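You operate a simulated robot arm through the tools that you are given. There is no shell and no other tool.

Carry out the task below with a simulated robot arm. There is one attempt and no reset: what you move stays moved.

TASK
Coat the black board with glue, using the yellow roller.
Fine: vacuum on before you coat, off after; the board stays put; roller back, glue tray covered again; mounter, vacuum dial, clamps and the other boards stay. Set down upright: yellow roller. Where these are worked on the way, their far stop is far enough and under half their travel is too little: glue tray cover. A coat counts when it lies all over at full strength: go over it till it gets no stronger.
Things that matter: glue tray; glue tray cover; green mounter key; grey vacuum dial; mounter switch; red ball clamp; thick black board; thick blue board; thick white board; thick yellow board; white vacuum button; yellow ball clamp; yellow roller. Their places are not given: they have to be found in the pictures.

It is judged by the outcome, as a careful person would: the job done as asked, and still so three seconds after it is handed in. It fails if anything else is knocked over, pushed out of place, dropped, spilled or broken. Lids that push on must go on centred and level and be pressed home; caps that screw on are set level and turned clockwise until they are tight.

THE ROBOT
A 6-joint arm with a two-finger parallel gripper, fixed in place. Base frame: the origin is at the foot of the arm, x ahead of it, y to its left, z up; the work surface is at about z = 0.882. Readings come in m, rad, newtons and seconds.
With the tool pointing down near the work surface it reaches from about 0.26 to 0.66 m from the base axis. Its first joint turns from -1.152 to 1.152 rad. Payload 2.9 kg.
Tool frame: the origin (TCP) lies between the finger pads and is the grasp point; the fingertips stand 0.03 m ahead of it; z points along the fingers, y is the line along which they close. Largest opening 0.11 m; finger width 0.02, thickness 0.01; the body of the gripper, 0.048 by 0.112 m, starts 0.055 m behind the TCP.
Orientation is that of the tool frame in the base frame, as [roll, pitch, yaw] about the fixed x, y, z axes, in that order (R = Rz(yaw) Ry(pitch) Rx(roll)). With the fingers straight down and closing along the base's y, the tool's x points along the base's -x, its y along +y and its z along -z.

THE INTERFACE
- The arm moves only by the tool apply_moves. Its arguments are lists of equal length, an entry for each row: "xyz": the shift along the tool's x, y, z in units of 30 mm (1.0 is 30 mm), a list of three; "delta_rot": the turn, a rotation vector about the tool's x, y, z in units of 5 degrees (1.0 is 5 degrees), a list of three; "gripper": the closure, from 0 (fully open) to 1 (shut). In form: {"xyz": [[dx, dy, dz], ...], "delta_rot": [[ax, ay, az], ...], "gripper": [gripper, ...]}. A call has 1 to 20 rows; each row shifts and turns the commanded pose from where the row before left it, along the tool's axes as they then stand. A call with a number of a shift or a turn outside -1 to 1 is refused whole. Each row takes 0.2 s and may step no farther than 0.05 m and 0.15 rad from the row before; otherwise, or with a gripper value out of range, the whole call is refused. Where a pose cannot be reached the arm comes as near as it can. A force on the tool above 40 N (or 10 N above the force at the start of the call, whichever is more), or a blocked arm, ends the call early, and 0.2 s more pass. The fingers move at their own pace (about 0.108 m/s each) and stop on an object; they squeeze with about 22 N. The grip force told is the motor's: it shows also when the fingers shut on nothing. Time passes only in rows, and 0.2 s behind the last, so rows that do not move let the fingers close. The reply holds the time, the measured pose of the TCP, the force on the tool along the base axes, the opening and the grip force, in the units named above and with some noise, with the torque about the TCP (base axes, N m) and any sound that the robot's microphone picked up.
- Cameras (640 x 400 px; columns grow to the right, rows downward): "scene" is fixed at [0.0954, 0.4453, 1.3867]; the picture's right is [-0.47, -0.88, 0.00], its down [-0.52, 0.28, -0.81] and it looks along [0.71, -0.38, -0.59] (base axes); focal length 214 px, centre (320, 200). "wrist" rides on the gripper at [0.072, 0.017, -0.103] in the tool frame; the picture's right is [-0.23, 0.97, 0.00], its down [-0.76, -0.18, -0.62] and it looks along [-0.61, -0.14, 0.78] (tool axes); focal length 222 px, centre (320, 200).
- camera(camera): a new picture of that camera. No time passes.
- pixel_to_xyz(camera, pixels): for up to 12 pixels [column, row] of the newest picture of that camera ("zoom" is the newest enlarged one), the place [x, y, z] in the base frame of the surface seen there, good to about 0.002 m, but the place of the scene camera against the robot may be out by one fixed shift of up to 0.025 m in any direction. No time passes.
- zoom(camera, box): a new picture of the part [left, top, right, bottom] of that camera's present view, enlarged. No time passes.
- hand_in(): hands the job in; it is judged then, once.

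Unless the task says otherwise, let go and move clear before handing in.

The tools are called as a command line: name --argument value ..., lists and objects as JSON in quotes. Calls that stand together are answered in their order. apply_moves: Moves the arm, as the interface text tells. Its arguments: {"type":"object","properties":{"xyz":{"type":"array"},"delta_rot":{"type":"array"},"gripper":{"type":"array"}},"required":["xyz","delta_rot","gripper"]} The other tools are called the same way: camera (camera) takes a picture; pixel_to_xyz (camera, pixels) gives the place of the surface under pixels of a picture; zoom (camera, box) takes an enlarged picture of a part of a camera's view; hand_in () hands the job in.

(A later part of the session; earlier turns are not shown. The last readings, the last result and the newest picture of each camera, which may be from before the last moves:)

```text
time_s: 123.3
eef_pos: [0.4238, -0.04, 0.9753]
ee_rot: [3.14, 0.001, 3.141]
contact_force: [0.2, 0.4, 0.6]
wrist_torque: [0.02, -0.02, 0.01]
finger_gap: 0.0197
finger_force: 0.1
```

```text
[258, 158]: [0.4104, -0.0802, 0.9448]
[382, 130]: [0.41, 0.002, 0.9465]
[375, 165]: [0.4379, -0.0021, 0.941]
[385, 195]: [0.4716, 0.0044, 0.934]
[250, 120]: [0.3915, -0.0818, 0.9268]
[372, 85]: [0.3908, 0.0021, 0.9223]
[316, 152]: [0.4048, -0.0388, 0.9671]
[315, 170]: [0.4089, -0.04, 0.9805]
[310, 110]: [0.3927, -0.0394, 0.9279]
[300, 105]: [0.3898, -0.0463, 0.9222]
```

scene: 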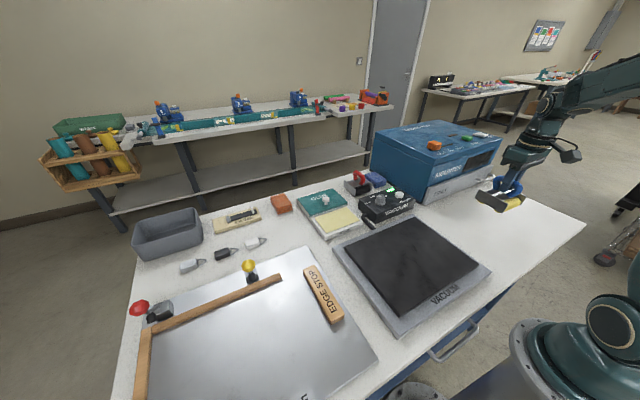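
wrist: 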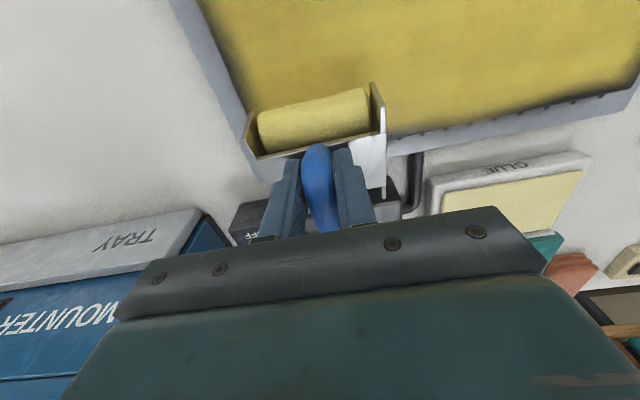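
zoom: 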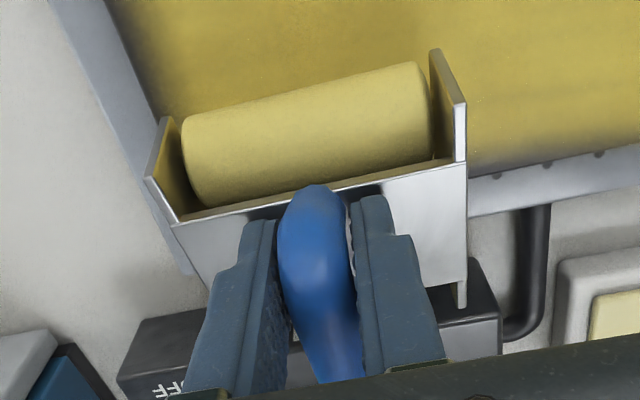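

The roller is pitched ~10° with its far roll just over the far edge (plate z 0.946→0.934). I'll grip firmly, lift 18 mm and bring it back 35 mm over the board.

apply_moves --xyz '[[0, 0, 0], [0, 0, 0], [0, 0, 0], [0, 0, -0.2], [0, 0, -0.4], [0.3, 0, 0], [0.45, 0, 0], [0.45, 0, 0], [0, 0, 0]]' --delta_rot '[[0, 0, 0], [0, 0, 0], [0, 0, 0], [0, 0, 0], [0, 0, 0], [0, 0, 0], [0, 0, 0], [0, 0, 0], [0, 0, 0]]' --gripper '[0.9, 1, 1, 1, 1, 1, 1, 1, 1]'

camera --camera "wrist"

zoom --camera "scene" --box '[365, 180, 455, 260]'

```text
time_s: 125.3
eef_pos: [0.3866, -0.0402, 0.9954]
ee_rot: [-3.141, 0.002, -3.14]
contact_force: [0.6, -0.7, -1.7]
wrist_torque: [0.0, 0.0, -0.02]
finger_gap: 0.0181
finger_force: 22.4
```

```text
taken
```

wrist: 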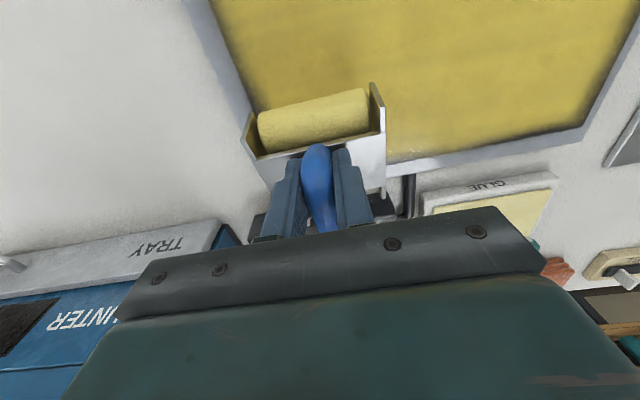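

```text
5.00 times, centred on (410, 220) of scene
```

zoom: 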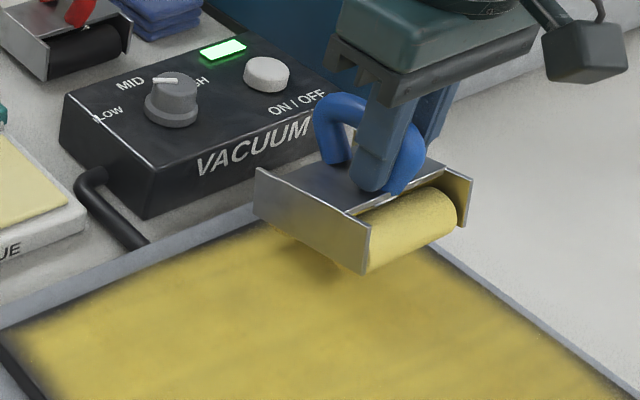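

I'll measure the pitch of the held roller so I can level it by tilting the tool.

pixel_to_xyz --camera "wrist" --pixels '[[258, 158], [382, 133], [375, 165], [384, 192], [272, 180], [250, 120], [372, 88], [316, 152], [383, 150], [383, 175]]'

```text
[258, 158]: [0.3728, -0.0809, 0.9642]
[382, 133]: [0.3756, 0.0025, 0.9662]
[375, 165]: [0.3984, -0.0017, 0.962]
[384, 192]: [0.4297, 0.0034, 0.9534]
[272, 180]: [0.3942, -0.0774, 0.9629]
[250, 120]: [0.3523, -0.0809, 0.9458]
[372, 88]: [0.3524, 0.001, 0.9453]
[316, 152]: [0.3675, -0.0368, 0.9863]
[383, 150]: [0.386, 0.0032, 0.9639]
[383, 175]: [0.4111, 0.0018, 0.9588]
```

Pitch ≈11° far-side down. I'll tilt the tool by −11° about its y axis to level the roller.

apply_moves --xyz '[[0, 0, 0], [0, 0, 0], [0, 0, 0], [0, 0, 0]]' --delta_rot '[[0, -0.8, 0], [0, -0.8, 0], [0, -0.6, 0], [0, 0, 0]]' --gripper '[1, 1, 1, 1]'

camera --camera "wrist"

zoom --camera "scene" --box '[365, 180, 455, 260]'

```text
time_s: 126.3
eef_pos: [0.3866, -0.041, 0.9952]
ee_rot: [3.141, 0.194, 3.14]
contact_force: [0.0, -0.4, -2.0]
wrist_torque: [0.02, 0.04, -0.02]
finger_gap: 0.0178
finger_force: 22.2
```

```text
taken
```

wrist: 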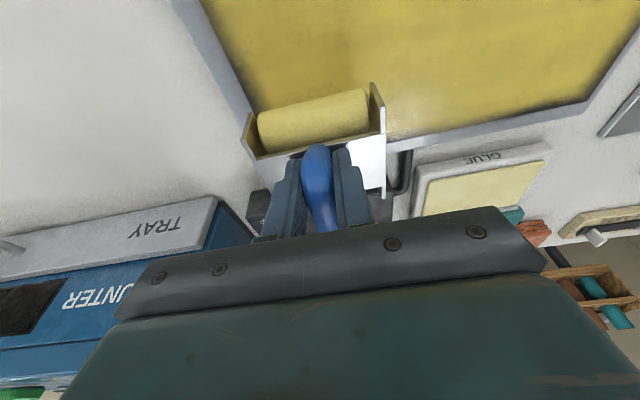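

```text
5.00 times, centred on (410, 220) of scene
```

zoom: 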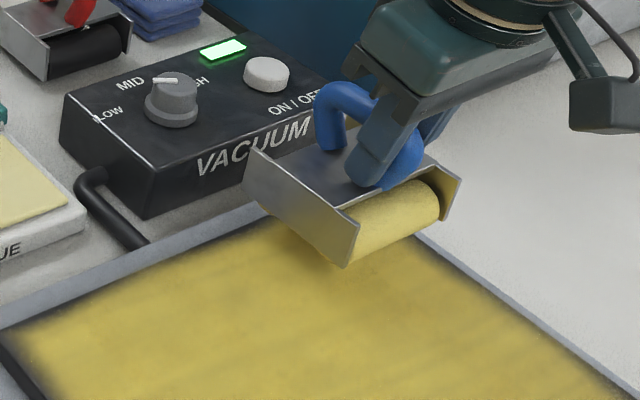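

pixel_to_xyz --camera "wrist" --pixels '[[258, 158], [382, 133], [375, 165], [384, 192], [272, 180], [250, 120], [372, 88], [383, 150], [383, 175], [370, 150]]'

```text
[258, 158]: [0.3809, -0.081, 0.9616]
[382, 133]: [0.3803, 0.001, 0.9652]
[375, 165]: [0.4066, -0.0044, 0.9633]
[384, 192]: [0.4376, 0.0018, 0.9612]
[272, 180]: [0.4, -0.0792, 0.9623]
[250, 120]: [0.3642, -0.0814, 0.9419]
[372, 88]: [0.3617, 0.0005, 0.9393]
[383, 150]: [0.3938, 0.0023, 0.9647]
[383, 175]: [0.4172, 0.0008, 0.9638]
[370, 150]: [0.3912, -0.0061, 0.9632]
```

Nearly level (still ~2.5° far-down). I'll add −2.5°, then lower ~18 mm along base z.

apply_moves --xyz '[[0, 0, 0], [0.07, 0, 0.29], [0.07, 0, 0.29], [0, 0, 0]]' --delta_rot '[[0, -0.5, 0], [0, 0, 0], [0, 0, 0], [0, 0, 0]]' --gripper '[1, 1, 1, 1]'

camera --camera "wrist"

zoom --camera "scene" --box '[365, 180, 455, 260]'

pixel_to_xyz --camera "wrist" --pixels '[[258, 158], [382, 133], [375, 165], [384, 192], [272, 180], [250, 120], [372, 88], [383, 150], [383, 175], [370, 150]]'

```text
time_s: 127.3
eef_pos: [0.3864, -0.0412, 0.9773]
ee_rot: [3.142, 0.238, -3.141]
contact_force: [-0.9, -0.2, -0.9]
wrist_torque: [0.01, 0.02, 0.0]
finger_gap: 0.0178
finger_force: 22.1
```

```text
taken
```

wrist: 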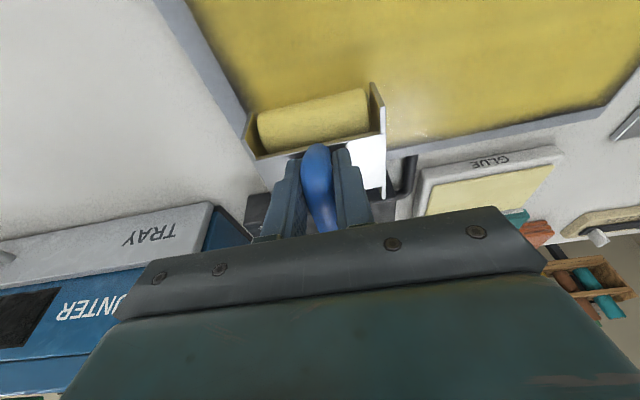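

```text
5.00 times, centred on (410, 220) of scene
```

zoom: 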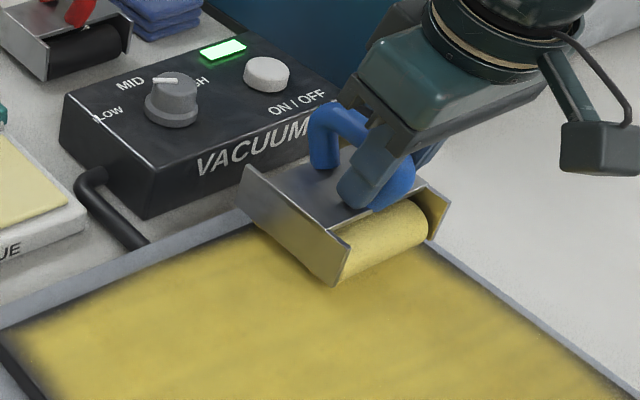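

```text
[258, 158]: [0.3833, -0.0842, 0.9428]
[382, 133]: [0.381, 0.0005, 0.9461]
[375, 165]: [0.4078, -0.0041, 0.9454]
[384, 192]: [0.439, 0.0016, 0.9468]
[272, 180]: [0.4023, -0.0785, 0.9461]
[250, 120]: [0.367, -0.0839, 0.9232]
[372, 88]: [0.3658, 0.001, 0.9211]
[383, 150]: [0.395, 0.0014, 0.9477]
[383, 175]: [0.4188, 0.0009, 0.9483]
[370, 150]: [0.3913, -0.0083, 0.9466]
```

The roller is level with its plate at 0.9465, ~5 mm above resting. I'll lower in small steps to contact.

apply_moves --xyz '[[0.024, 0, 0.097], [0.012, 0, 0.05], [0, 0, 0]]' --delta_rot '[[0, 0, 0], [0, 0, 0], [0, 0, 0]]' --gripper '[1, 1, 1]'

```text
time_s: 128.1
eef_pos: [0.3858, -0.0413, 0.9746]
ee_rot: [-3.141, 0.242, -3.141]
contact_force: [-4.2, 1.1, 29.5]
wrist_torque: [0.01, 0.48, 0.0]
finger_gap: 0.0176
finger_force: 21.5
```

Contact made. I'll open the grip slightly to leave the roller standing level, raise ~3 mm, and bring the tool back to vertical.

apply_moves --xyz '[[0, 0, 0], [0, 0, 0], [-0.024, 0, -0.097], [0, 0, 0], [0, 0, 0], [0, 0, 0], [0, 0, 0]]' --delta_rot '[[0, 0, 0], [0, 0, 0], [0, 0, 0], [0, 0.92, 0], [0, 0.92, 0], [0, 0.93, 0], [0, 0, 0]]' --gripper '[0.8, 0.8, 0.8, 0.8, 0.8, 0.8, 0.8]'

camera --camera "wrist"

zoom --camera "scene" --box '[365, 180, 455, 260]'

```text
time_s: 129.7
eef_pos: [0.3848, -0.0402, 0.9748]
ee_rot: [-3.141, -0.007, -3.141]
contact_force: [-0.1, -0.1, 0.6]
wrist_torque: [0.0, -0.01, -0.01]
finger_gap: 0.0221
finger_force: 0.1
```

```text
taken
```

wrist: 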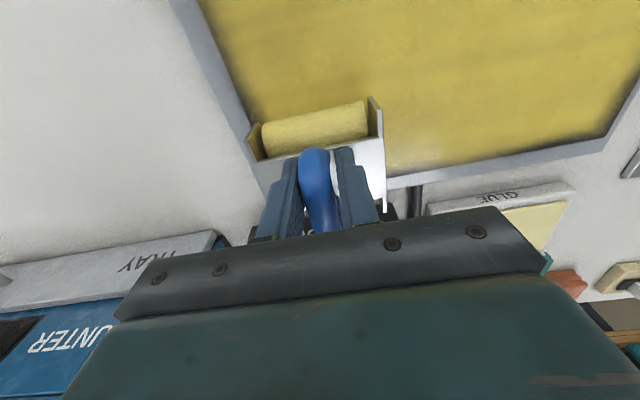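

```text
5.00 times, centred on (410, 220) of scene
```

zoom: 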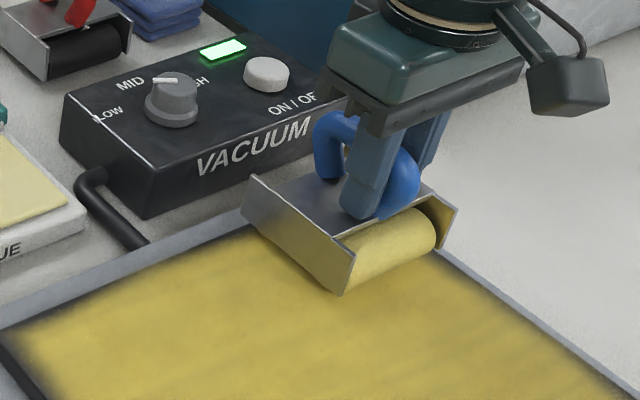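

The roller stands level again on the board. I'll trim the small pitch error and recentre the fingers on the handle.

apply_moves --xyz '[[-0.32, 0, 0], [-0.32, 0, 0], [0, 0, 0]]' --delta_rot '[[0, -0.08, 0], [0, 0, 0], [0, 0, 0]]' --gripper '[0.8, 0.8, 0.8]'

camera --camera "wrist"

pixel_to_xyz --camera "wrist" --pixels '[[256, 148], [382, 118], [375, 155], [384, 185], [272, 175], [244, 120], [376, 85], [312, 133], [313, 150], [310, 105]]'

```text
time_s: 130.5
eef_pos: [0.4051, -0.0409, 0.9746]
ee_rot: [3.141, 0.0, 3.141]
contact_force: [-0.2, -0.1, -0.4]
wrist_torque: [0.04, -0.02, -0.05]
finger_gap: 0.022
finger_force: 0.1
```

```text
taken
```

wrist: 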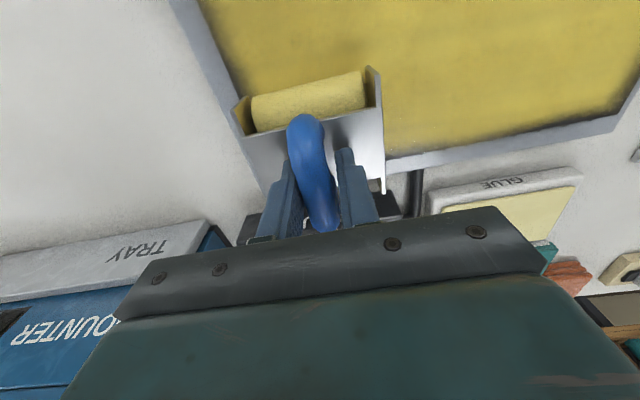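

```text
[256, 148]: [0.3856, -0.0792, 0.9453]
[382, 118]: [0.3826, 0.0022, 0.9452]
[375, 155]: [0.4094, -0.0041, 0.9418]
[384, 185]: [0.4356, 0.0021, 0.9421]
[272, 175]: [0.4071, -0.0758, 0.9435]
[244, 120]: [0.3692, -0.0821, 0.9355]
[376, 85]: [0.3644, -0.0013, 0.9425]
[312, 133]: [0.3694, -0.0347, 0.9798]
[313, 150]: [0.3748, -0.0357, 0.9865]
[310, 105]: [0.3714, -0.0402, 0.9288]
```

Roller centre ≈(0.402,−0.040), well centred. I'll shift to y≈−0.066 (roll overhanging the right edge slightly) and stroke inward.

apply_moves --xyz '[[0, 0, 0], [0, 0, 0], [0, -0.43, 0], [0, -0.43, 0], [0.45, 0, 0], [0.45, 0, 0], [0.45, 0, 0], [0.45, 0, 0], [0.45, 0, 0], [0.45, 0, 0], [0, 0, 0], [0, 0, 0], [0, 0, 0], [0.45, 0, 0], [0.45, 0, 0], [0.45, 0, 0], [0.45, 0, 0], [0.45, 0, 0], [0.45, 0, 0], [0, 0, 0]]' --delta_rot '[[0, 0, 0], [0, 0, 0], [0, 0, 0], [0, 0, 0], [0, 0, 0], [0, 0, 0], [0, 0, 0], [0, 0, 0], [0, 0, 0], [0, 0, 0], [0, 0, 0], [0, 0, 0], [0, 0, 0], [0, 0, 0], [0, 0, 0], [0, 0, 0], [0, 0, 0], [0, 0, 0], [0, 0, 0], [0, 0, 0]]' --gripper '[0.87, 0.87, 0.87, 0.87, 0.87, 0.87, 0.87, 0.87, 0.87, 0.87, 0.82, 0.87, 0.87, 0.87, 0.87, 0.87, 0.87, 0.87, 0.87, 0.87]'

camera --camera "wrist"

zoom --camera "scene" --box '[310, 200, 490, 340]'

```text
time_s: 134.7
eef_pos: [0.2446, -0.0681, 0.9761]
ee_rot: [-3.141, 0.005, -3.141]
contact_force: [0.7, -0.1, -0.8]
wrist_torque: [0.01, -0.01, -0.01]
finger_gap: 0.0172
finger_force: 22.1
```

```text
taken
```

wrist: 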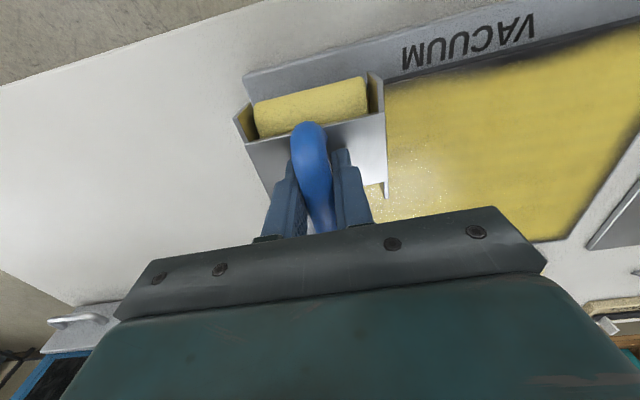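

```text
2.86 times, centred on (400, 270) of scene
```

zoom: 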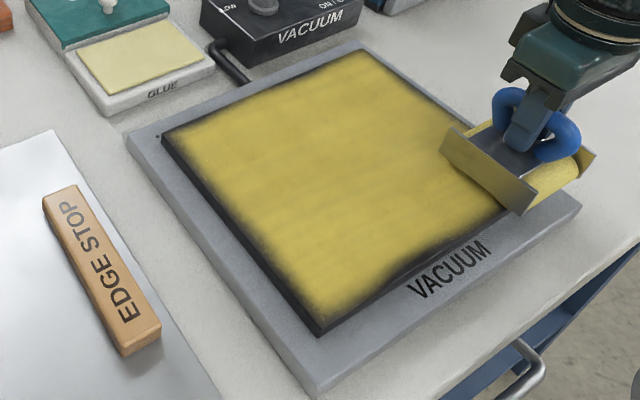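

The near edge's middle part shows a wider dark band than the part I swept earlier, so edge sweeping does matter. I'll settle the roller at x≈0.240 and sweep along the near edge toward +y.

apply_moves --xyz '[[0, 0, 0], [0, 0, 0], [0, 0, 0], [0.17, 0, 0], [0, 0.7, 0], [0, 0.7, 0], [0, 0.7, 0], [0, 0.7, 0], [0, 0.7, 0], [0, 0.7, 0], [0, 0, 0], [0, 0, 0], [0, 0.7, 0], [0, 0.7, 0], [0, 0.7, 0], [0, 0.7, 0], [0, 0.7, 0], [0, 0.7, 0], [0, 0, 0]]' --delta_rot '[[0, 0, 0], [0, 0, 0], [0, 0, 0], [0, 0, 0], [0, 0, 0], [0, 0, 0], [0, 0, 0], [0, 0, 0], [0, 0, 0], [0, 0, 0], [0, 0, 0], [0, 0, 0], [0, 0, 0], [0, 0, 0], [0, 0, 0], [0, 0, 0], [0, 0, 0], [0, 0, 0], [0, 0, 0]]' --gripper '[0.82, 0.87, 0.87, 0.87, 0.87, 0.87, 0.87, 0.87, 0.87, 0.87, 0.82, 0.87, 0.87, 0.87, 0.87, 0.87, 0.87, 0.87, 0.87]'

camera --camera "wrist"

zoom --camera "wrist" --box '[0, 20, 400, 240]'

zoom --camera "scene" --box '[310, 200, 490, 340]'

```text
time_s: 138.7
eef_pos: [0.2381, 0.1862, 0.9769]
ee_rot: [3.141, 0.001, -3.141]
contact_force: [0.7, 0.1, -0.7]
wrist_torque: [-0.01, 0.0, -0.01]
finger_gap: 0.0173
finger_force: 21.6
```

```text
taken
```

wrist: 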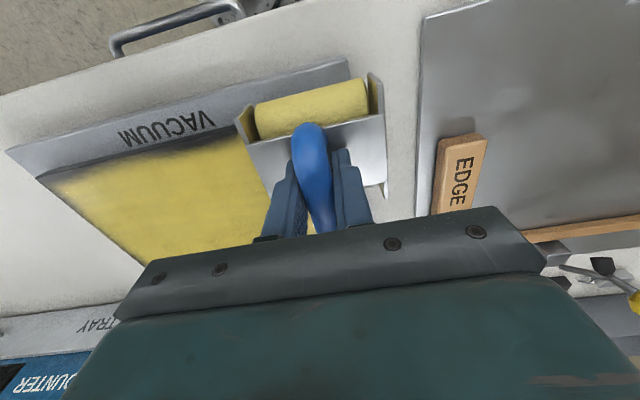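

```text
1.60 times, centred on (200, 130) of wrist
```

zoom: 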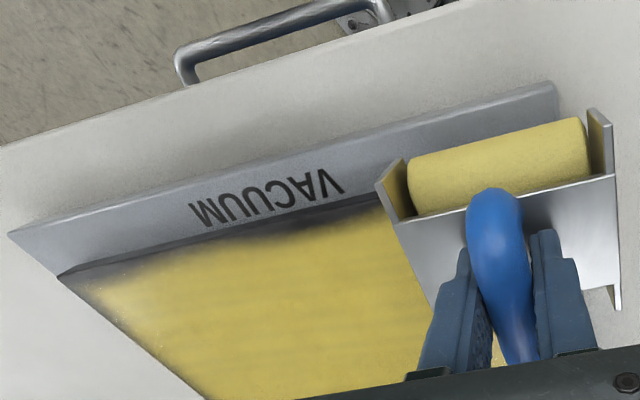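

```text
2.86 times, centred on (400, 270) of scene
```

zoom: 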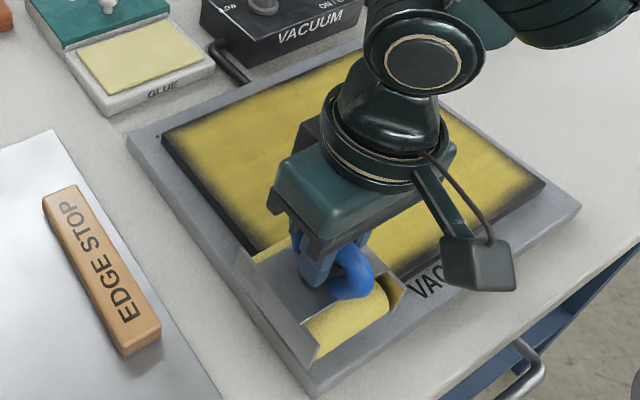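

The near band persists after sideways sweeping. I'll lift the roller, carry it to the tray to reload glue, and examine the whole coat on the way.

apply_moves --xyz '[[0, 0, -0.3], [0, 0, -0.8], [0, 0, -0.9], [-0.5, -0.1, 0], [-0.8, -0.1, 0], [-0.8, -0.1, 0], [-0.8, -0.1, 0], [-0.8, -0.1, 0], [-0.8, -0.1, 0], [-0.8, -0.1, 0], [-0.8, -0.1, 0], [-0.8, -0.1, 0], [-0.8, -0.1, 0], [-0.8, -0.1, 0], [-0.8, -0.1, 0], [-0.8, -0.1, 0], [-0.8, -0.1, 0], [0, 0, 0]]' --delta_rot '[[0, 0, 0], [0, 0, 0], [0, 0, 0], [0, 0, 0], [0, 0, 0], [0, 0, 0], [0, 0, 0], [0, 0, 0], [0, 0, 0], [0, 0, 0], [0, 0, 0], [0, 0, 0], [0, 0, 0], [0, 0, 0], [0, 0, 0], [0, 0, 0], [0, 0, 0], [0, 0, 0]]' --gripper '[1, 1, 1, 1, 1, 1, 1, 1, 1, 1, 1, 1, 1, 1, 1, 1, 1, 1]'

zoom --camera "scene" --box '[330, 205, 490, 325]'

camera --camera "wrist"

```text
time_s: 142.5
eef_pos: [0.566, 0.1416, 1.0365]
ee_rot: [-3.141, 0.002, -3.141]
contact_force: [0.2, -1.1, -1.5]
wrist_torque: [0.01, 0.02, 0.02]
finger_gap: 0.0172
finger_force: 21.7
```

```text
3.33 times, centred on (410, 265) of scene
```

zoom: 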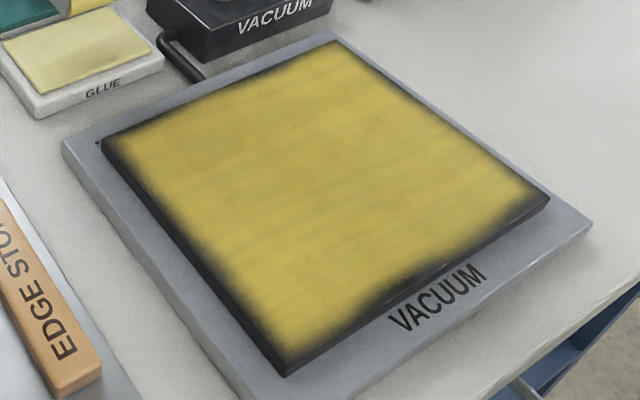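

```text
taken
```

wrist: 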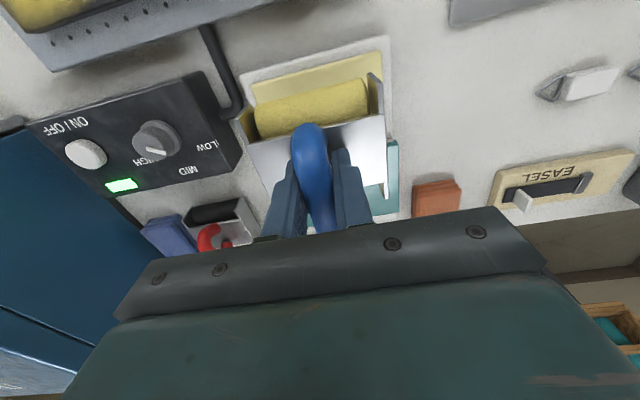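

The whole board is coated except a soft dark border. I'll zoom into each edge to measure the border widths.

zoom --camera "scene" --box '[350, 245, 400, 315]'

zoom --camera "scene" --box '[390, 250, 480, 310]'

zoom --camera "scene" --box '[345, 210, 425, 260]'

zoom --camera "scene" --box '[405, 210, 485, 270]'

```text
5.71 times, centred on (375, 280) of scene
```

zoom: 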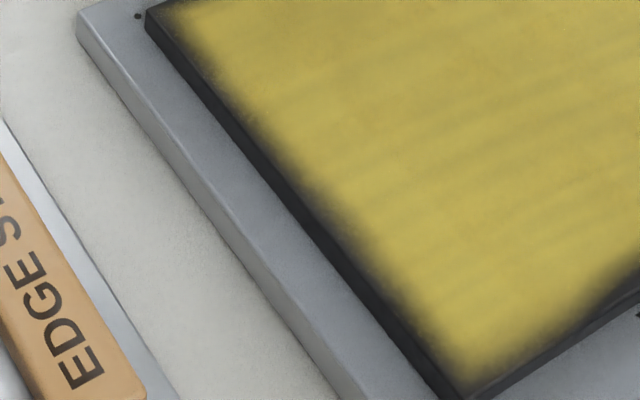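

```text
6.67 times, centred on (435, 280) of scene
```

zoom: 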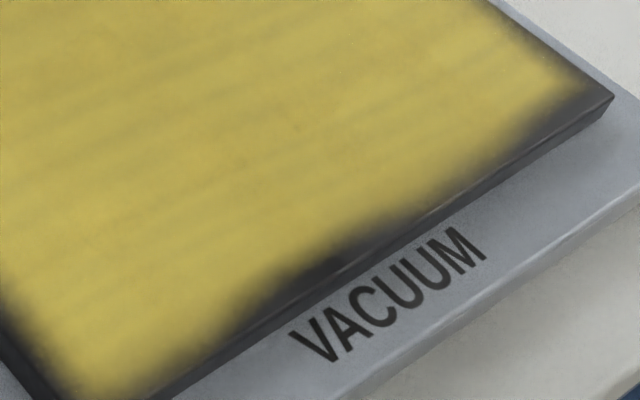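

```text
8.00 times, centred on (385, 235) of scene
```

zoom: 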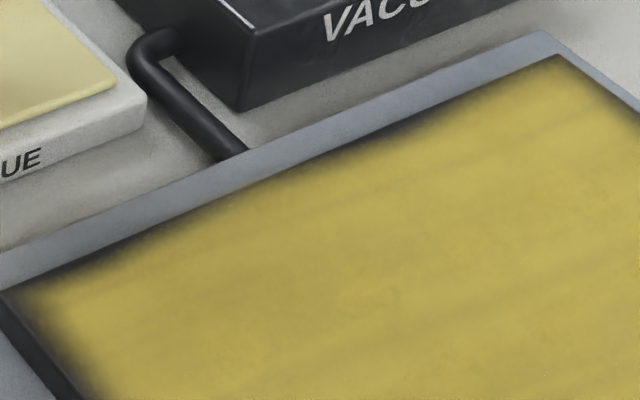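

```text
6.67 times, centred on (445, 240) of scene
```

zoom: 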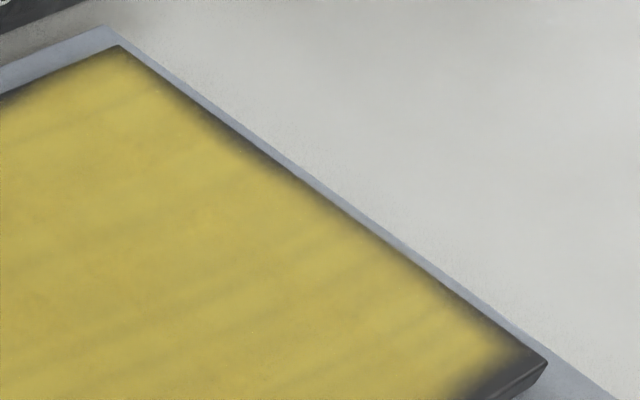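

The wider dark bands (near edge for y<0.11, parts of the left edge and corners) are truly under-coated; sideways sliding evidently does not coat, only rolling does. I'll reload glue first: lower to just above the glue, settle with a light grip, and roll.

apply_moves --xyz '[[0, 0, 0.7], [0, 0, 0.8], [0, 0, 0.5], [0, 0, 0.15], [0, 0, 0]]' --delta_rot '[[0, 0, 0], [0, 0, 0], [0, 0, 0], [0, 0, 0], [0, 0, 0]]' --gripper '[1, 1, 1, 1, 1]'

camera --camera "wrist"

zoom --camera "scene" --box '[290, 160, 390, 260]'

```text
time_s: 143.7
eef_pos: [0.5659, 0.1437, 0.9706]
ee_rot: [-3.141, 0.003, -3.141]
contact_force: [0.0, 0.4, -1.2]
wrist_torque: [-0.01, 0.0, 0.04]
finger_gap: 0.0174
finger_force: 22.1
```

```text
taken
```

wrist: 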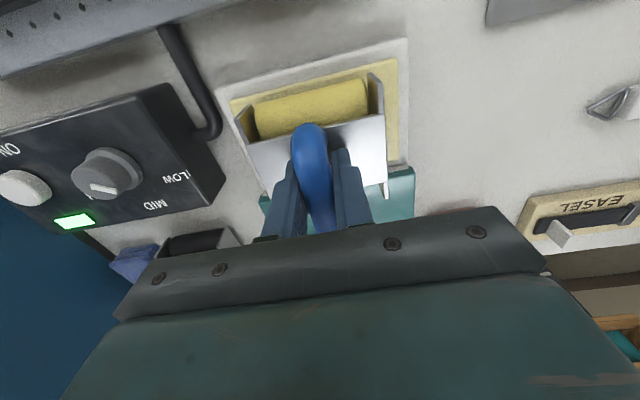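

```text
4.00 times, centred on (340, 210) of scene
```

zoom: 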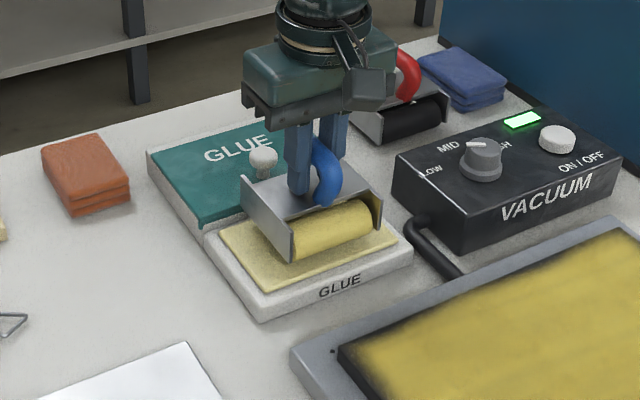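

The roller is level just above the glue. I'll lower 2 mm, let it settle, and roll back and forth with light grip.

apply_moves --xyz '[[0, 0, 0.06], [0, 0, 0], [0, 0, 0], [0, 0, 0], [0.22, 0, 0], [0.22, 0, 0], [-0.25, 0, 0], [-0.25, 0, 0], [-0.25, 0, 0], [0, 0, 0], [0, 0, 0], [0.25, 0, 0], [0.25, 0, 0], [0.25, 0, 0], [-0.25, 0, 0], [-0.25, 0, 0], [-0.25, 0, 0], [0, 0, 0]]' --delta_rot '[[0, 0, 0], [0, 0, 0], [0, 0, 0], [0, 0, 0], [0, 0, 0], [0, 0, 0], [0, 0, 0], [0, 0, 0], [0, 0, 0], [0, 0, 0], [0, 0, 0], [0, 0, 0], [0, 0, 0], [0, 0, 0], [0, 0, 0], [0, 0, 0], [0, 0, 0], [0, 0, 0]]' --gripper '[1, 0.82, 0.87, 0.87, 0.87, 0.87, 0.87, 0.87, 0.87, 0.82, 0.87, 0.87, 0.87, 0.87, 0.87, 0.87, 0.87, 0.87]'

camera --camera "wrist"

zoom --camera "scene" --box '[290, 160, 390, 260]'

```text
time_s: 147.5
eef_pos: [0.5742, 0.1424, 0.9693]
ee_rot: [3.141, 0.0, 3.14]
contact_force: [0.3, 0.3, -1.4]
wrist_torque: [-0.03, -0.02, 0.0]
finger_gap: 0.0171
finger_force: 22.4
```

```text
taken
```

wrist: 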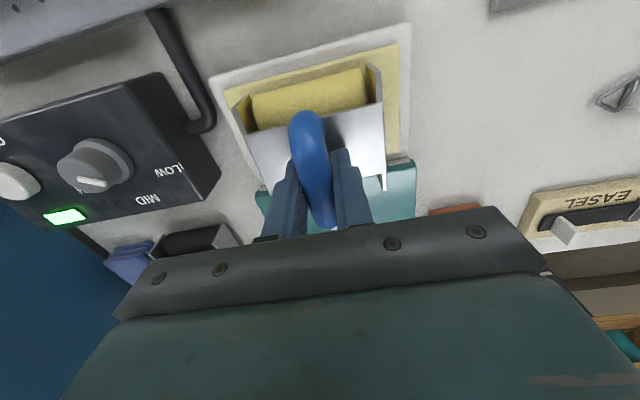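

```text
4.00 times, centred on (340, 210) of scene
```

zoom: 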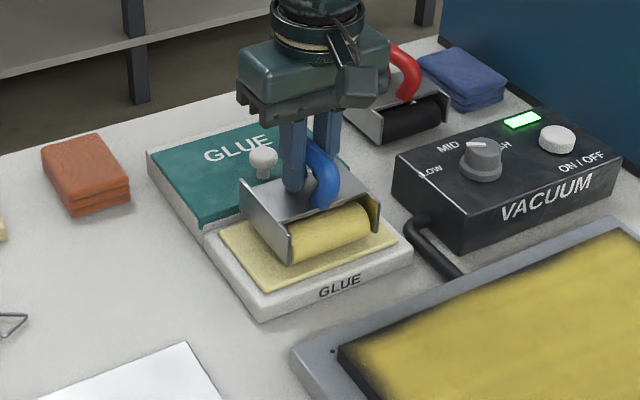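

Reloaded. I'll lift, carry it to the board's far-left part at y≈0.172, and stop just above the surface.

apply_moves --xyz '[[0, 0, -0.4], [0, 0, -0.6], [0.6, 0.14, 0], [0.87, 0.14, 0], [0.87, 0.14, 0], [0.87, 0.14, 0], [0.87, 0.14, 0], [0.87, 0.14, 0], [0.87, 0.14, 0], [0, 0, 0.3], [0, 0, 0.25], [0, 0, 0]]' --delta_rot '[[0, 0, 0], [0, 0, 0], [0, 0, 0], [0, 0, 0], [0, 0, 0], [0, 0, 0], [0, 0, 0], [0, 0, 0], [0, 0, 0], [0, 0, 0], [0, 0, 0], [0, 0, 0]]' --gripper '[1, 1, 1, 1, 1, 1, 1, 1, 1, 1, 1, 1]'

camera --camera "wrist"

pixel_to_xyz --camera "wrist" --pixels '[[252, 140], [380, 108], [375, 150], [384, 182], [240, 115], [372, 75], [310, 120], [313, 150], [340, 60], [300, 60]]'

```text
time_s: 150.1
eef_pos: [0.3992, 0.1721, 0.9821]
ee_rot: [-3.141, 0.001, 3.14]
contact_force: [0.3, 1.1, -1.1]
wrist_torque: [-0.01, 0.01, -0.02]
finger_gap: 0.0172
finger_force: 22.3
```

```text
taken
```

wrist: 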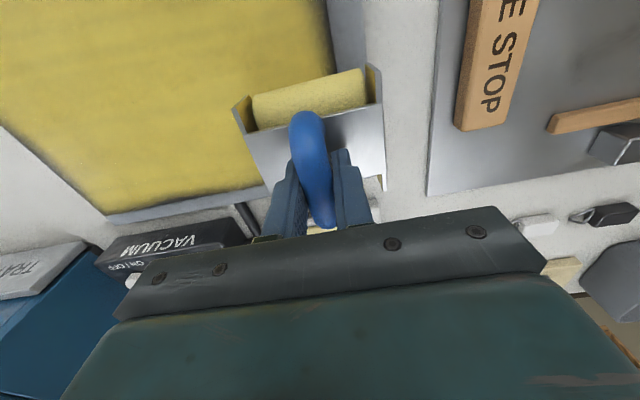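

```text
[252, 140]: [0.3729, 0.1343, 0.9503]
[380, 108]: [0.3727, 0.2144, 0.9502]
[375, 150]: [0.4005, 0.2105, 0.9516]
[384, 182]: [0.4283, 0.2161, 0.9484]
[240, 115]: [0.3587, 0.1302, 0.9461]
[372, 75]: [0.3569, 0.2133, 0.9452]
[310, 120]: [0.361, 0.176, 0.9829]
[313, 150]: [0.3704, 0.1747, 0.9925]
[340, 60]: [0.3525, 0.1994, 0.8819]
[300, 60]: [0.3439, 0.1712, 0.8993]
```

The plate is ~7 mm above its resting height and the roller centre ≈(0.395,0.1725). I'll lower, settle, and do the left-edge strokes: out to the far edge then inward.

apply_moves --xyz '[[0, 0, 0.15], [0, 0, 0.06], [0, 0, 0], [0, 0, 0], [0, 0, 0], [-0.55, 0, 0], [0.48, 0, 0], [0.48, 0, 0], [0.48, 0, 0], [0.48, 0, 0], [0.48, 0, 0], [0.48, 0, 0], [0, 0, 0], [0, 0, 0], [0, 0, 0], [0.48, 0, 0], [0.48, 0, 0], [0.48, 0, 0], [0.48, 0, 0], [0.48, 0, 0]]' --delta_rot '[[0, 0, 0], [0, 0, 0], [0, 0, 0], [0, 0, 0], [0, 0, 0], [0, 0, 0], [0, 0, 0], [0, 0, 0], [0, 0, 0], [0, 0, 0], [0, 0, 0], [0, 0, 0], [0, 0, 0], [0, 0, 0], [0, 0, 0], [0, 0, 0], [0, 0, 0], [0, 0, 0], [0, 0, 0], [0, 0, 0]]' --gripper '[1, 1, 0.82, 0.87, 0.87, 0.87, 0.87, 0.87, 0.87, 0.87, 0.87, 0.87, 0.82, 0.87, 0.87, 0.87, 0.87, 0.87, 0.87, 0.87]'

camera --camera "wrist"

pixel_to_xyz --camera "wrist" --pixels '[[252, 140], [380, 108], [375, 150], [384, 182], [240, 115], [372, 75], [310, 120], [313, 150], [340, 60], [300, 60]]'

```text
time_s: 154.3
eef_pos: [0.257, 0.1733, 0.9777]
ee_rot: [3.141, 0.001, -3.14]
contact_force: [0.3, -0.4, 0.4]
wrist_torque: [0.04, -0.01, -0.01]
finger_gap: 0.0173
finger_force: 21.5
```

```text
taken
```

wrist: 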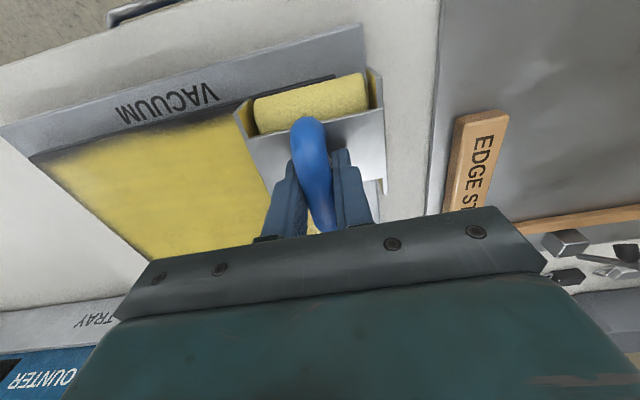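

```text
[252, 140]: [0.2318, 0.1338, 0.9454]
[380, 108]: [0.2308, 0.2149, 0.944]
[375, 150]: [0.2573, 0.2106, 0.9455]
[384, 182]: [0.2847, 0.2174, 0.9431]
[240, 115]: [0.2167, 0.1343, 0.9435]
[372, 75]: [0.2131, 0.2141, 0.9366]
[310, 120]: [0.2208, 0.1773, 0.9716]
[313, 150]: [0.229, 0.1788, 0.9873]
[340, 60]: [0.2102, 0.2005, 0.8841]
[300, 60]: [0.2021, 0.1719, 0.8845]
```

Good contact (0.4 N). I'll finish to the near edge (roller centre ≈0.237) and roll back outward along the left edge.

apply_moves --xyz '[[0, 0, 0], [0, 0, 0], [0, 0, 0], [0.3, 0, 0], [0.28, 0, 0], [-0.48, 0, 0], [-0.48, 0, 0], [-0.48, 0, 0], [-0.48, 0, 0], [-0.48, 0, 0], [-0.48, 0, 0], [0, 0, 0], [0, 0, 0], [0, 0, 0], [-0.48, 0, 0], [-0.48, 0, 0], [-0.48, 0, 0], [-0.48, 0, 0], [-0.48, 0, 0], [-0.4, 0, 0]]' --delta_rot '[[0, 0, 0], [0, 0, 0], [0, 0, 0], [0, 0, 0], [0, 0, 0], [0, 0, 0], [0, 0, 0], [0, 0, 0], [0, 0, 0], [0, 0, 0], [0, 0, 0], [0, 0, 0], [0, 0, 0], [0, 0, 0], [0, 0, 0], [0, 0, 0], [0, 0, 0], [0, 0, 0], [0, 0, 0], [0, 0, 0]]' --gripper '[0.82, 0.87, 0.87, 0.87, 0.87, 0.87, 0.87, 0.87, 0.87, 0.87, 0.87, 0.82, 0.87, 0.87, 0.87, 0.87, 0.87, 0.87, 0.87, 0.87]'

camera --camera "wrist"

zoom --camera "scene" --box '[330, 205, 490, 325]'

```text
time_s: 158.5
eef_pos: [0.4108, 0.1726, 0.9752]
ee_rot: [-3.141, 0.002, 3.141]
contact_force: [-1.0, 0.5, -1.5]
wrist_torque: [-0.01, 0.01, 0.01]
finger_gap: 0.0172
finger_force: 22.0
```

```text
taken
```

wrist: 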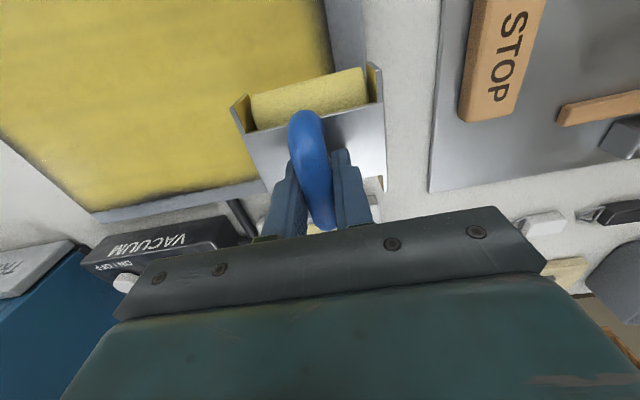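

```text
3.33 times, centred on (410, 265) of scene
```

zoom: 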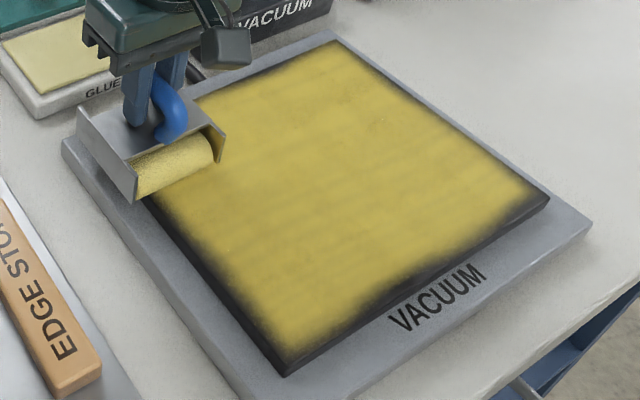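

I'll zoom on the left edge to compare with before.

zoom --camera "scene" --box '[350, 245, 400, 315]'

zoom --camera "wrist" --box '[200, 0, 400, 110]'

```text
5.71 times, centred on (375, 280) of scene
```

zoom: 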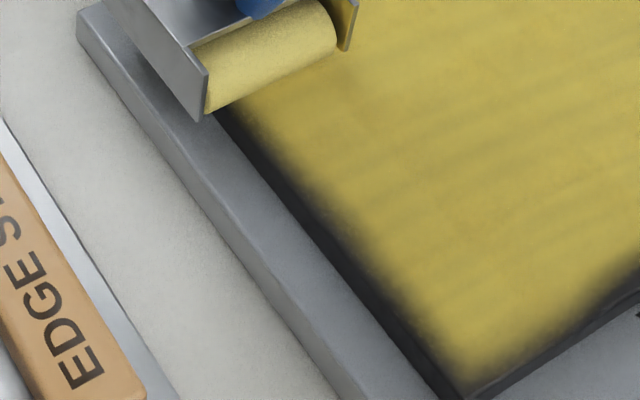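

```text
3.20 times, centred on (300, 55) of wrist
```

zoom: 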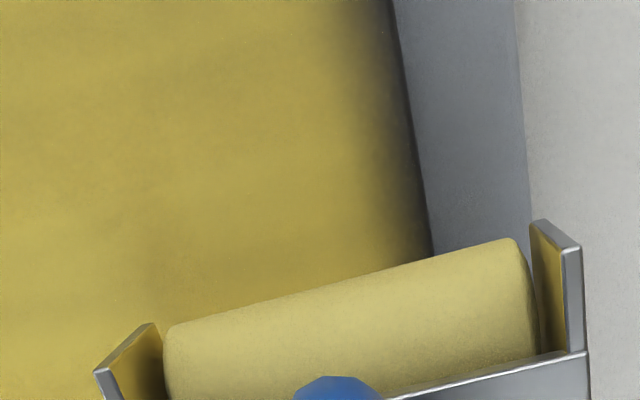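

The left edge looks unchanged by these passes, so part of that softness is inherent. I'll measure the half-intensity lines against the board's edges to judge each side.

zoom --camera "scene" --box '[390, 250, 480, 310]'

pixel_to_xyz --camera "zoom" --pixels '[[120, 380], [165, 392], [230, 310], [275, 335], [330, 260], [375, 280], [430, 195], [470, 225], [540, 120], [570, 160], [500, 160], [520, 195]]'

```text
6.67 times, centred on (435, 280) of scene
```

zoom: 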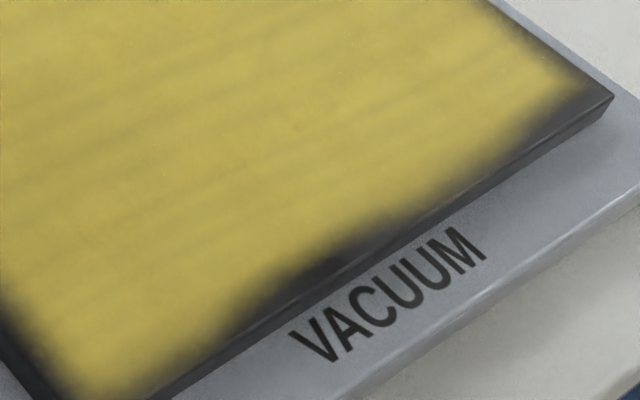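

```text
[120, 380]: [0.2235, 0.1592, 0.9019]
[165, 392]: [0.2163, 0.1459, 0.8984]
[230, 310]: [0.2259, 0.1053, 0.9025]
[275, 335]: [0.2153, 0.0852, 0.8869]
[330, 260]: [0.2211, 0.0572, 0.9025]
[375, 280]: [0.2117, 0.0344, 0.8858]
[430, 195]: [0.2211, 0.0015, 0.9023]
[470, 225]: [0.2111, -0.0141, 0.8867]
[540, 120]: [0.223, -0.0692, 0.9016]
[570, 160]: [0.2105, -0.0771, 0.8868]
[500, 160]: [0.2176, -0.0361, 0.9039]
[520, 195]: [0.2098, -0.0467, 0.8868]
```

The coat is full within 3 mm of the near edge at y≈0.16 but half-strength is ~10 mm in at y≈0.05, so the band is real there. I'll measure the left edge likewise.

zoom --camera "scene" --box '[350, 245, 400, 315]'

pixel_to_xyz --camera "zoom" --pixels '[[300, 190], [320, 190], [335, 190], [350, 190], [365, 190], [250, 120], [265, 120], [280, 120], [400, 320], [420, 320], [435, 320], [450, 320]]'

```text
5.71 times, centred on (375, 280) of scene
```

zoom: 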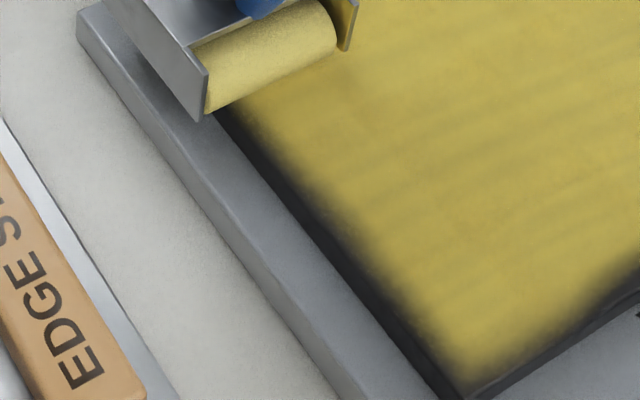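

```text
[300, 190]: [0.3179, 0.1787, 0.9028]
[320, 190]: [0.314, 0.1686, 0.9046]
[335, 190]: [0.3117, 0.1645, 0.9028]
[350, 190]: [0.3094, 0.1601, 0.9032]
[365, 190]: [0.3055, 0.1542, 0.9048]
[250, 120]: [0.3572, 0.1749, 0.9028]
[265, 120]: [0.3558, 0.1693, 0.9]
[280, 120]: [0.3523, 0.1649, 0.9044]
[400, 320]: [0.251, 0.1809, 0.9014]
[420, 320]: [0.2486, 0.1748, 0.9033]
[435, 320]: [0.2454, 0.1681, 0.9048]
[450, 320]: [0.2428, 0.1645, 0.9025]
```

The left band also varies (4–12 mm). To settle it, I'll turn the roller 90° so it rolls along y, and roll along the near and far edges with the roll overhanging them. First lift, move over the board's middle and start rotating.

apply_moves --xyz '[[0, 0, -0.4], [0, 0, -0.9], [0.8, -0.9, 0], [0.8, -0.9, 0], [0.8, -0.9, 0], [0, 0, 0], [0, 0, 0], [0, 0, 0], [0, 0, 0], [0, 0, 0], [0, 0, 0], [0, 0, 0], [0, 0, 0], [0, 0, 0], [0, 0, 0], [0, 0, 0]]' --delta_rot '[[0, 0, 0], [0, 0, 0], [0, 0, 0], [0, 0, 0], [0, 0, 0], [0, 0, 1], [0, 0, 1], [0, 0, 1], [0, 0, 1], [0, 0, 1], [0, 0, 1], [0, 0, 1], [0, 0, 1], [0, 0, 1], [0, 0, 1], [0, 0, 0]]' --gripper '[1, 1, 1, 1, 1, 1, 1, 1, 1, 1, 1, 1, 1, 1, 1, 1]'

zoom --camera "scene" --box '[310, 190, 490, 330]'

```text
time_s: 161.9
eef_pos: [0.3388, 0.091, 1.0162]
ee_rot: [3.14, 0.001, 2.266]
contact_force: [-0.4, -0.1, -2.4]
wrist_torque: [-0.04, -0.04, -0.02]
finger_gap: 0.017
finger_force: 22.2
```

```text
2.86 times, centred on (400, 260) of scene
```

zoom: 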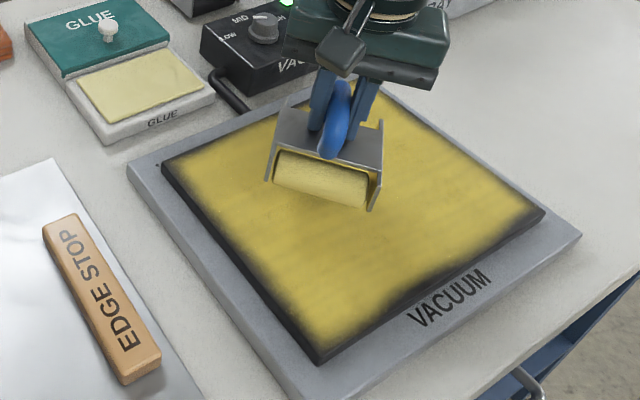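

Rotation works (yaw 2.27). I'll finish the remaining 40°.

apply_moves --xyz '[[0, 0, 0], [0, 0, 0], [0, 0, 0], [0, 0, 0], [0, 0, 0], [0, 0, 0], [0, 0, 0], [0, 0, 0], [0, 0, 0]]' --delta_rot '[[0, 0, 1], [0, 0, 1], [0, 0, 1], [0, 0, 1], [0, 0, 1], [0, 0, 1], [0, 0, 1], [0, 0, 0.96], [0, 0, 0]]' --gripper '[1, 1, 1, 1, 1, 1, 1, 1, 1]'

zoom --camera "scene" --box '[310, 190, 490, 330]'

camera --camera "wrist"

```text
time_s: 163.9
eef_pos: [0.3376, 0.0922, 1.0154]
ee_rot: [3.139, 0.0, 1.573]
contact_force: [0.2, 0.3, -1.4]
wrist_torque: [-0.04, -0.04, -0.02]
finger_gap: 0.0172
finger_force: 21.7
```

```text
2.86 times, centred on (400, 260) of scene
```

zoom: 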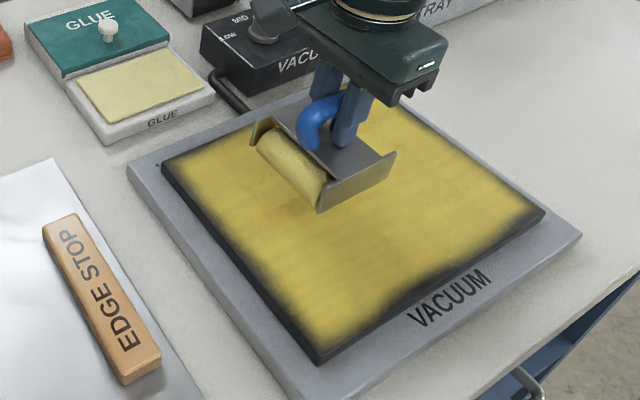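

```text
taken
```

wrist: 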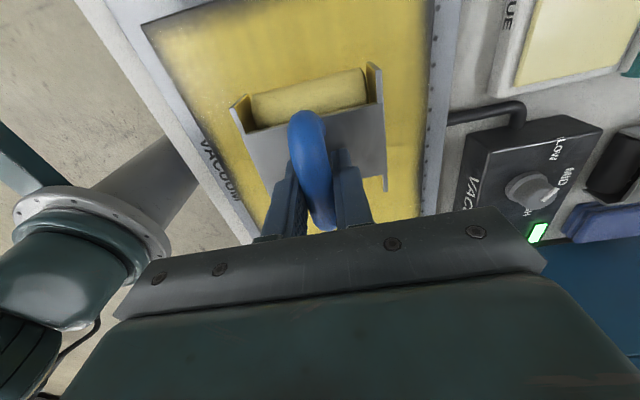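

The roller is now turned to roll along y (tool x = base +y, tool y = base +x). I'll move it over the near-left corner with roller centre x≈0.247 and descend.

apply_moves --xyz '[[0.57, -0.75, 0], [0.57, -0.75, 0], [0.57, -0.75, 0], [0.57, -0.75, 0], [0, 0, 0.5], [0, 0, 0.5], [0, 0, 0.1], [0, 0, 0]]' --delta_rot '[[0, 0, 0], [0, 0, 0], [0, 0, 0], [0, 0, 0], [0, 0, 0], [0, 0, 0], [0, 0, 0], [0, 0, 0]]' --gripper '[1, 1, 1, 1, 1, 1, 1, 1]'

camera --camera "wrist"

pixel_to_xyz --camera "wrist" --pixels '[[250, 140], [380, 108], [375, 150], [386, 185], [240, 115], [372, 75], [310, 120], [313, 150], [310, 95]]'

zoom --camera "scene" --box '[330, 220, 450, 330]'

```text
time_s: 165.7
eef_pos: [0.2487, 0.1589, 0.9821]
ee_rot: [3.141, -0.001, 1.574]
contact_force: [0.7, 0.3, -1.3]
wrist_torque: [0.0, 0.04, 0.0]
finger_gap: 0.0172
finger_force: 21.4
```

```text
taken
```

wrist: 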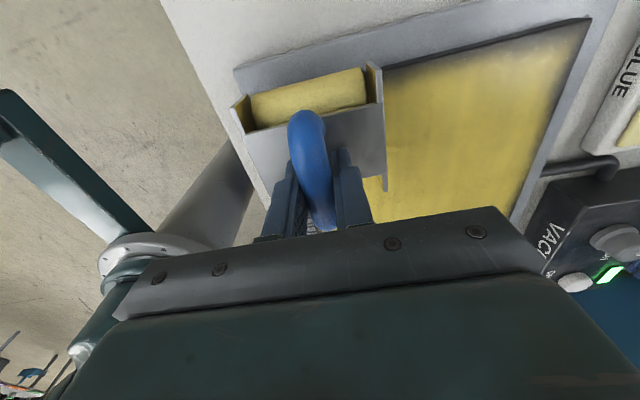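

```text
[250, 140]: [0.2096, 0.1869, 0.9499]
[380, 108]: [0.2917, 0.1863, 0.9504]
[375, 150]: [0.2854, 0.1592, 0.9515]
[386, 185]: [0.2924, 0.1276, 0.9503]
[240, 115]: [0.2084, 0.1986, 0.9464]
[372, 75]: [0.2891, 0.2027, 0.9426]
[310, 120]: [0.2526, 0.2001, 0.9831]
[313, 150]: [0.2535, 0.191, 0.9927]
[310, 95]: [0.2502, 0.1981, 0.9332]
```

```text
3.64 times, centred on (390, 275) of scene
```

zoom: 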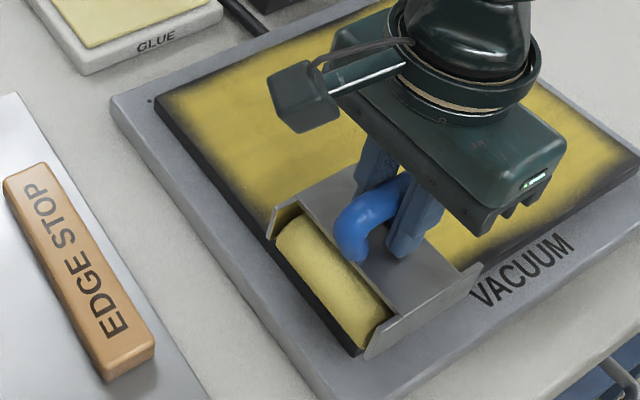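

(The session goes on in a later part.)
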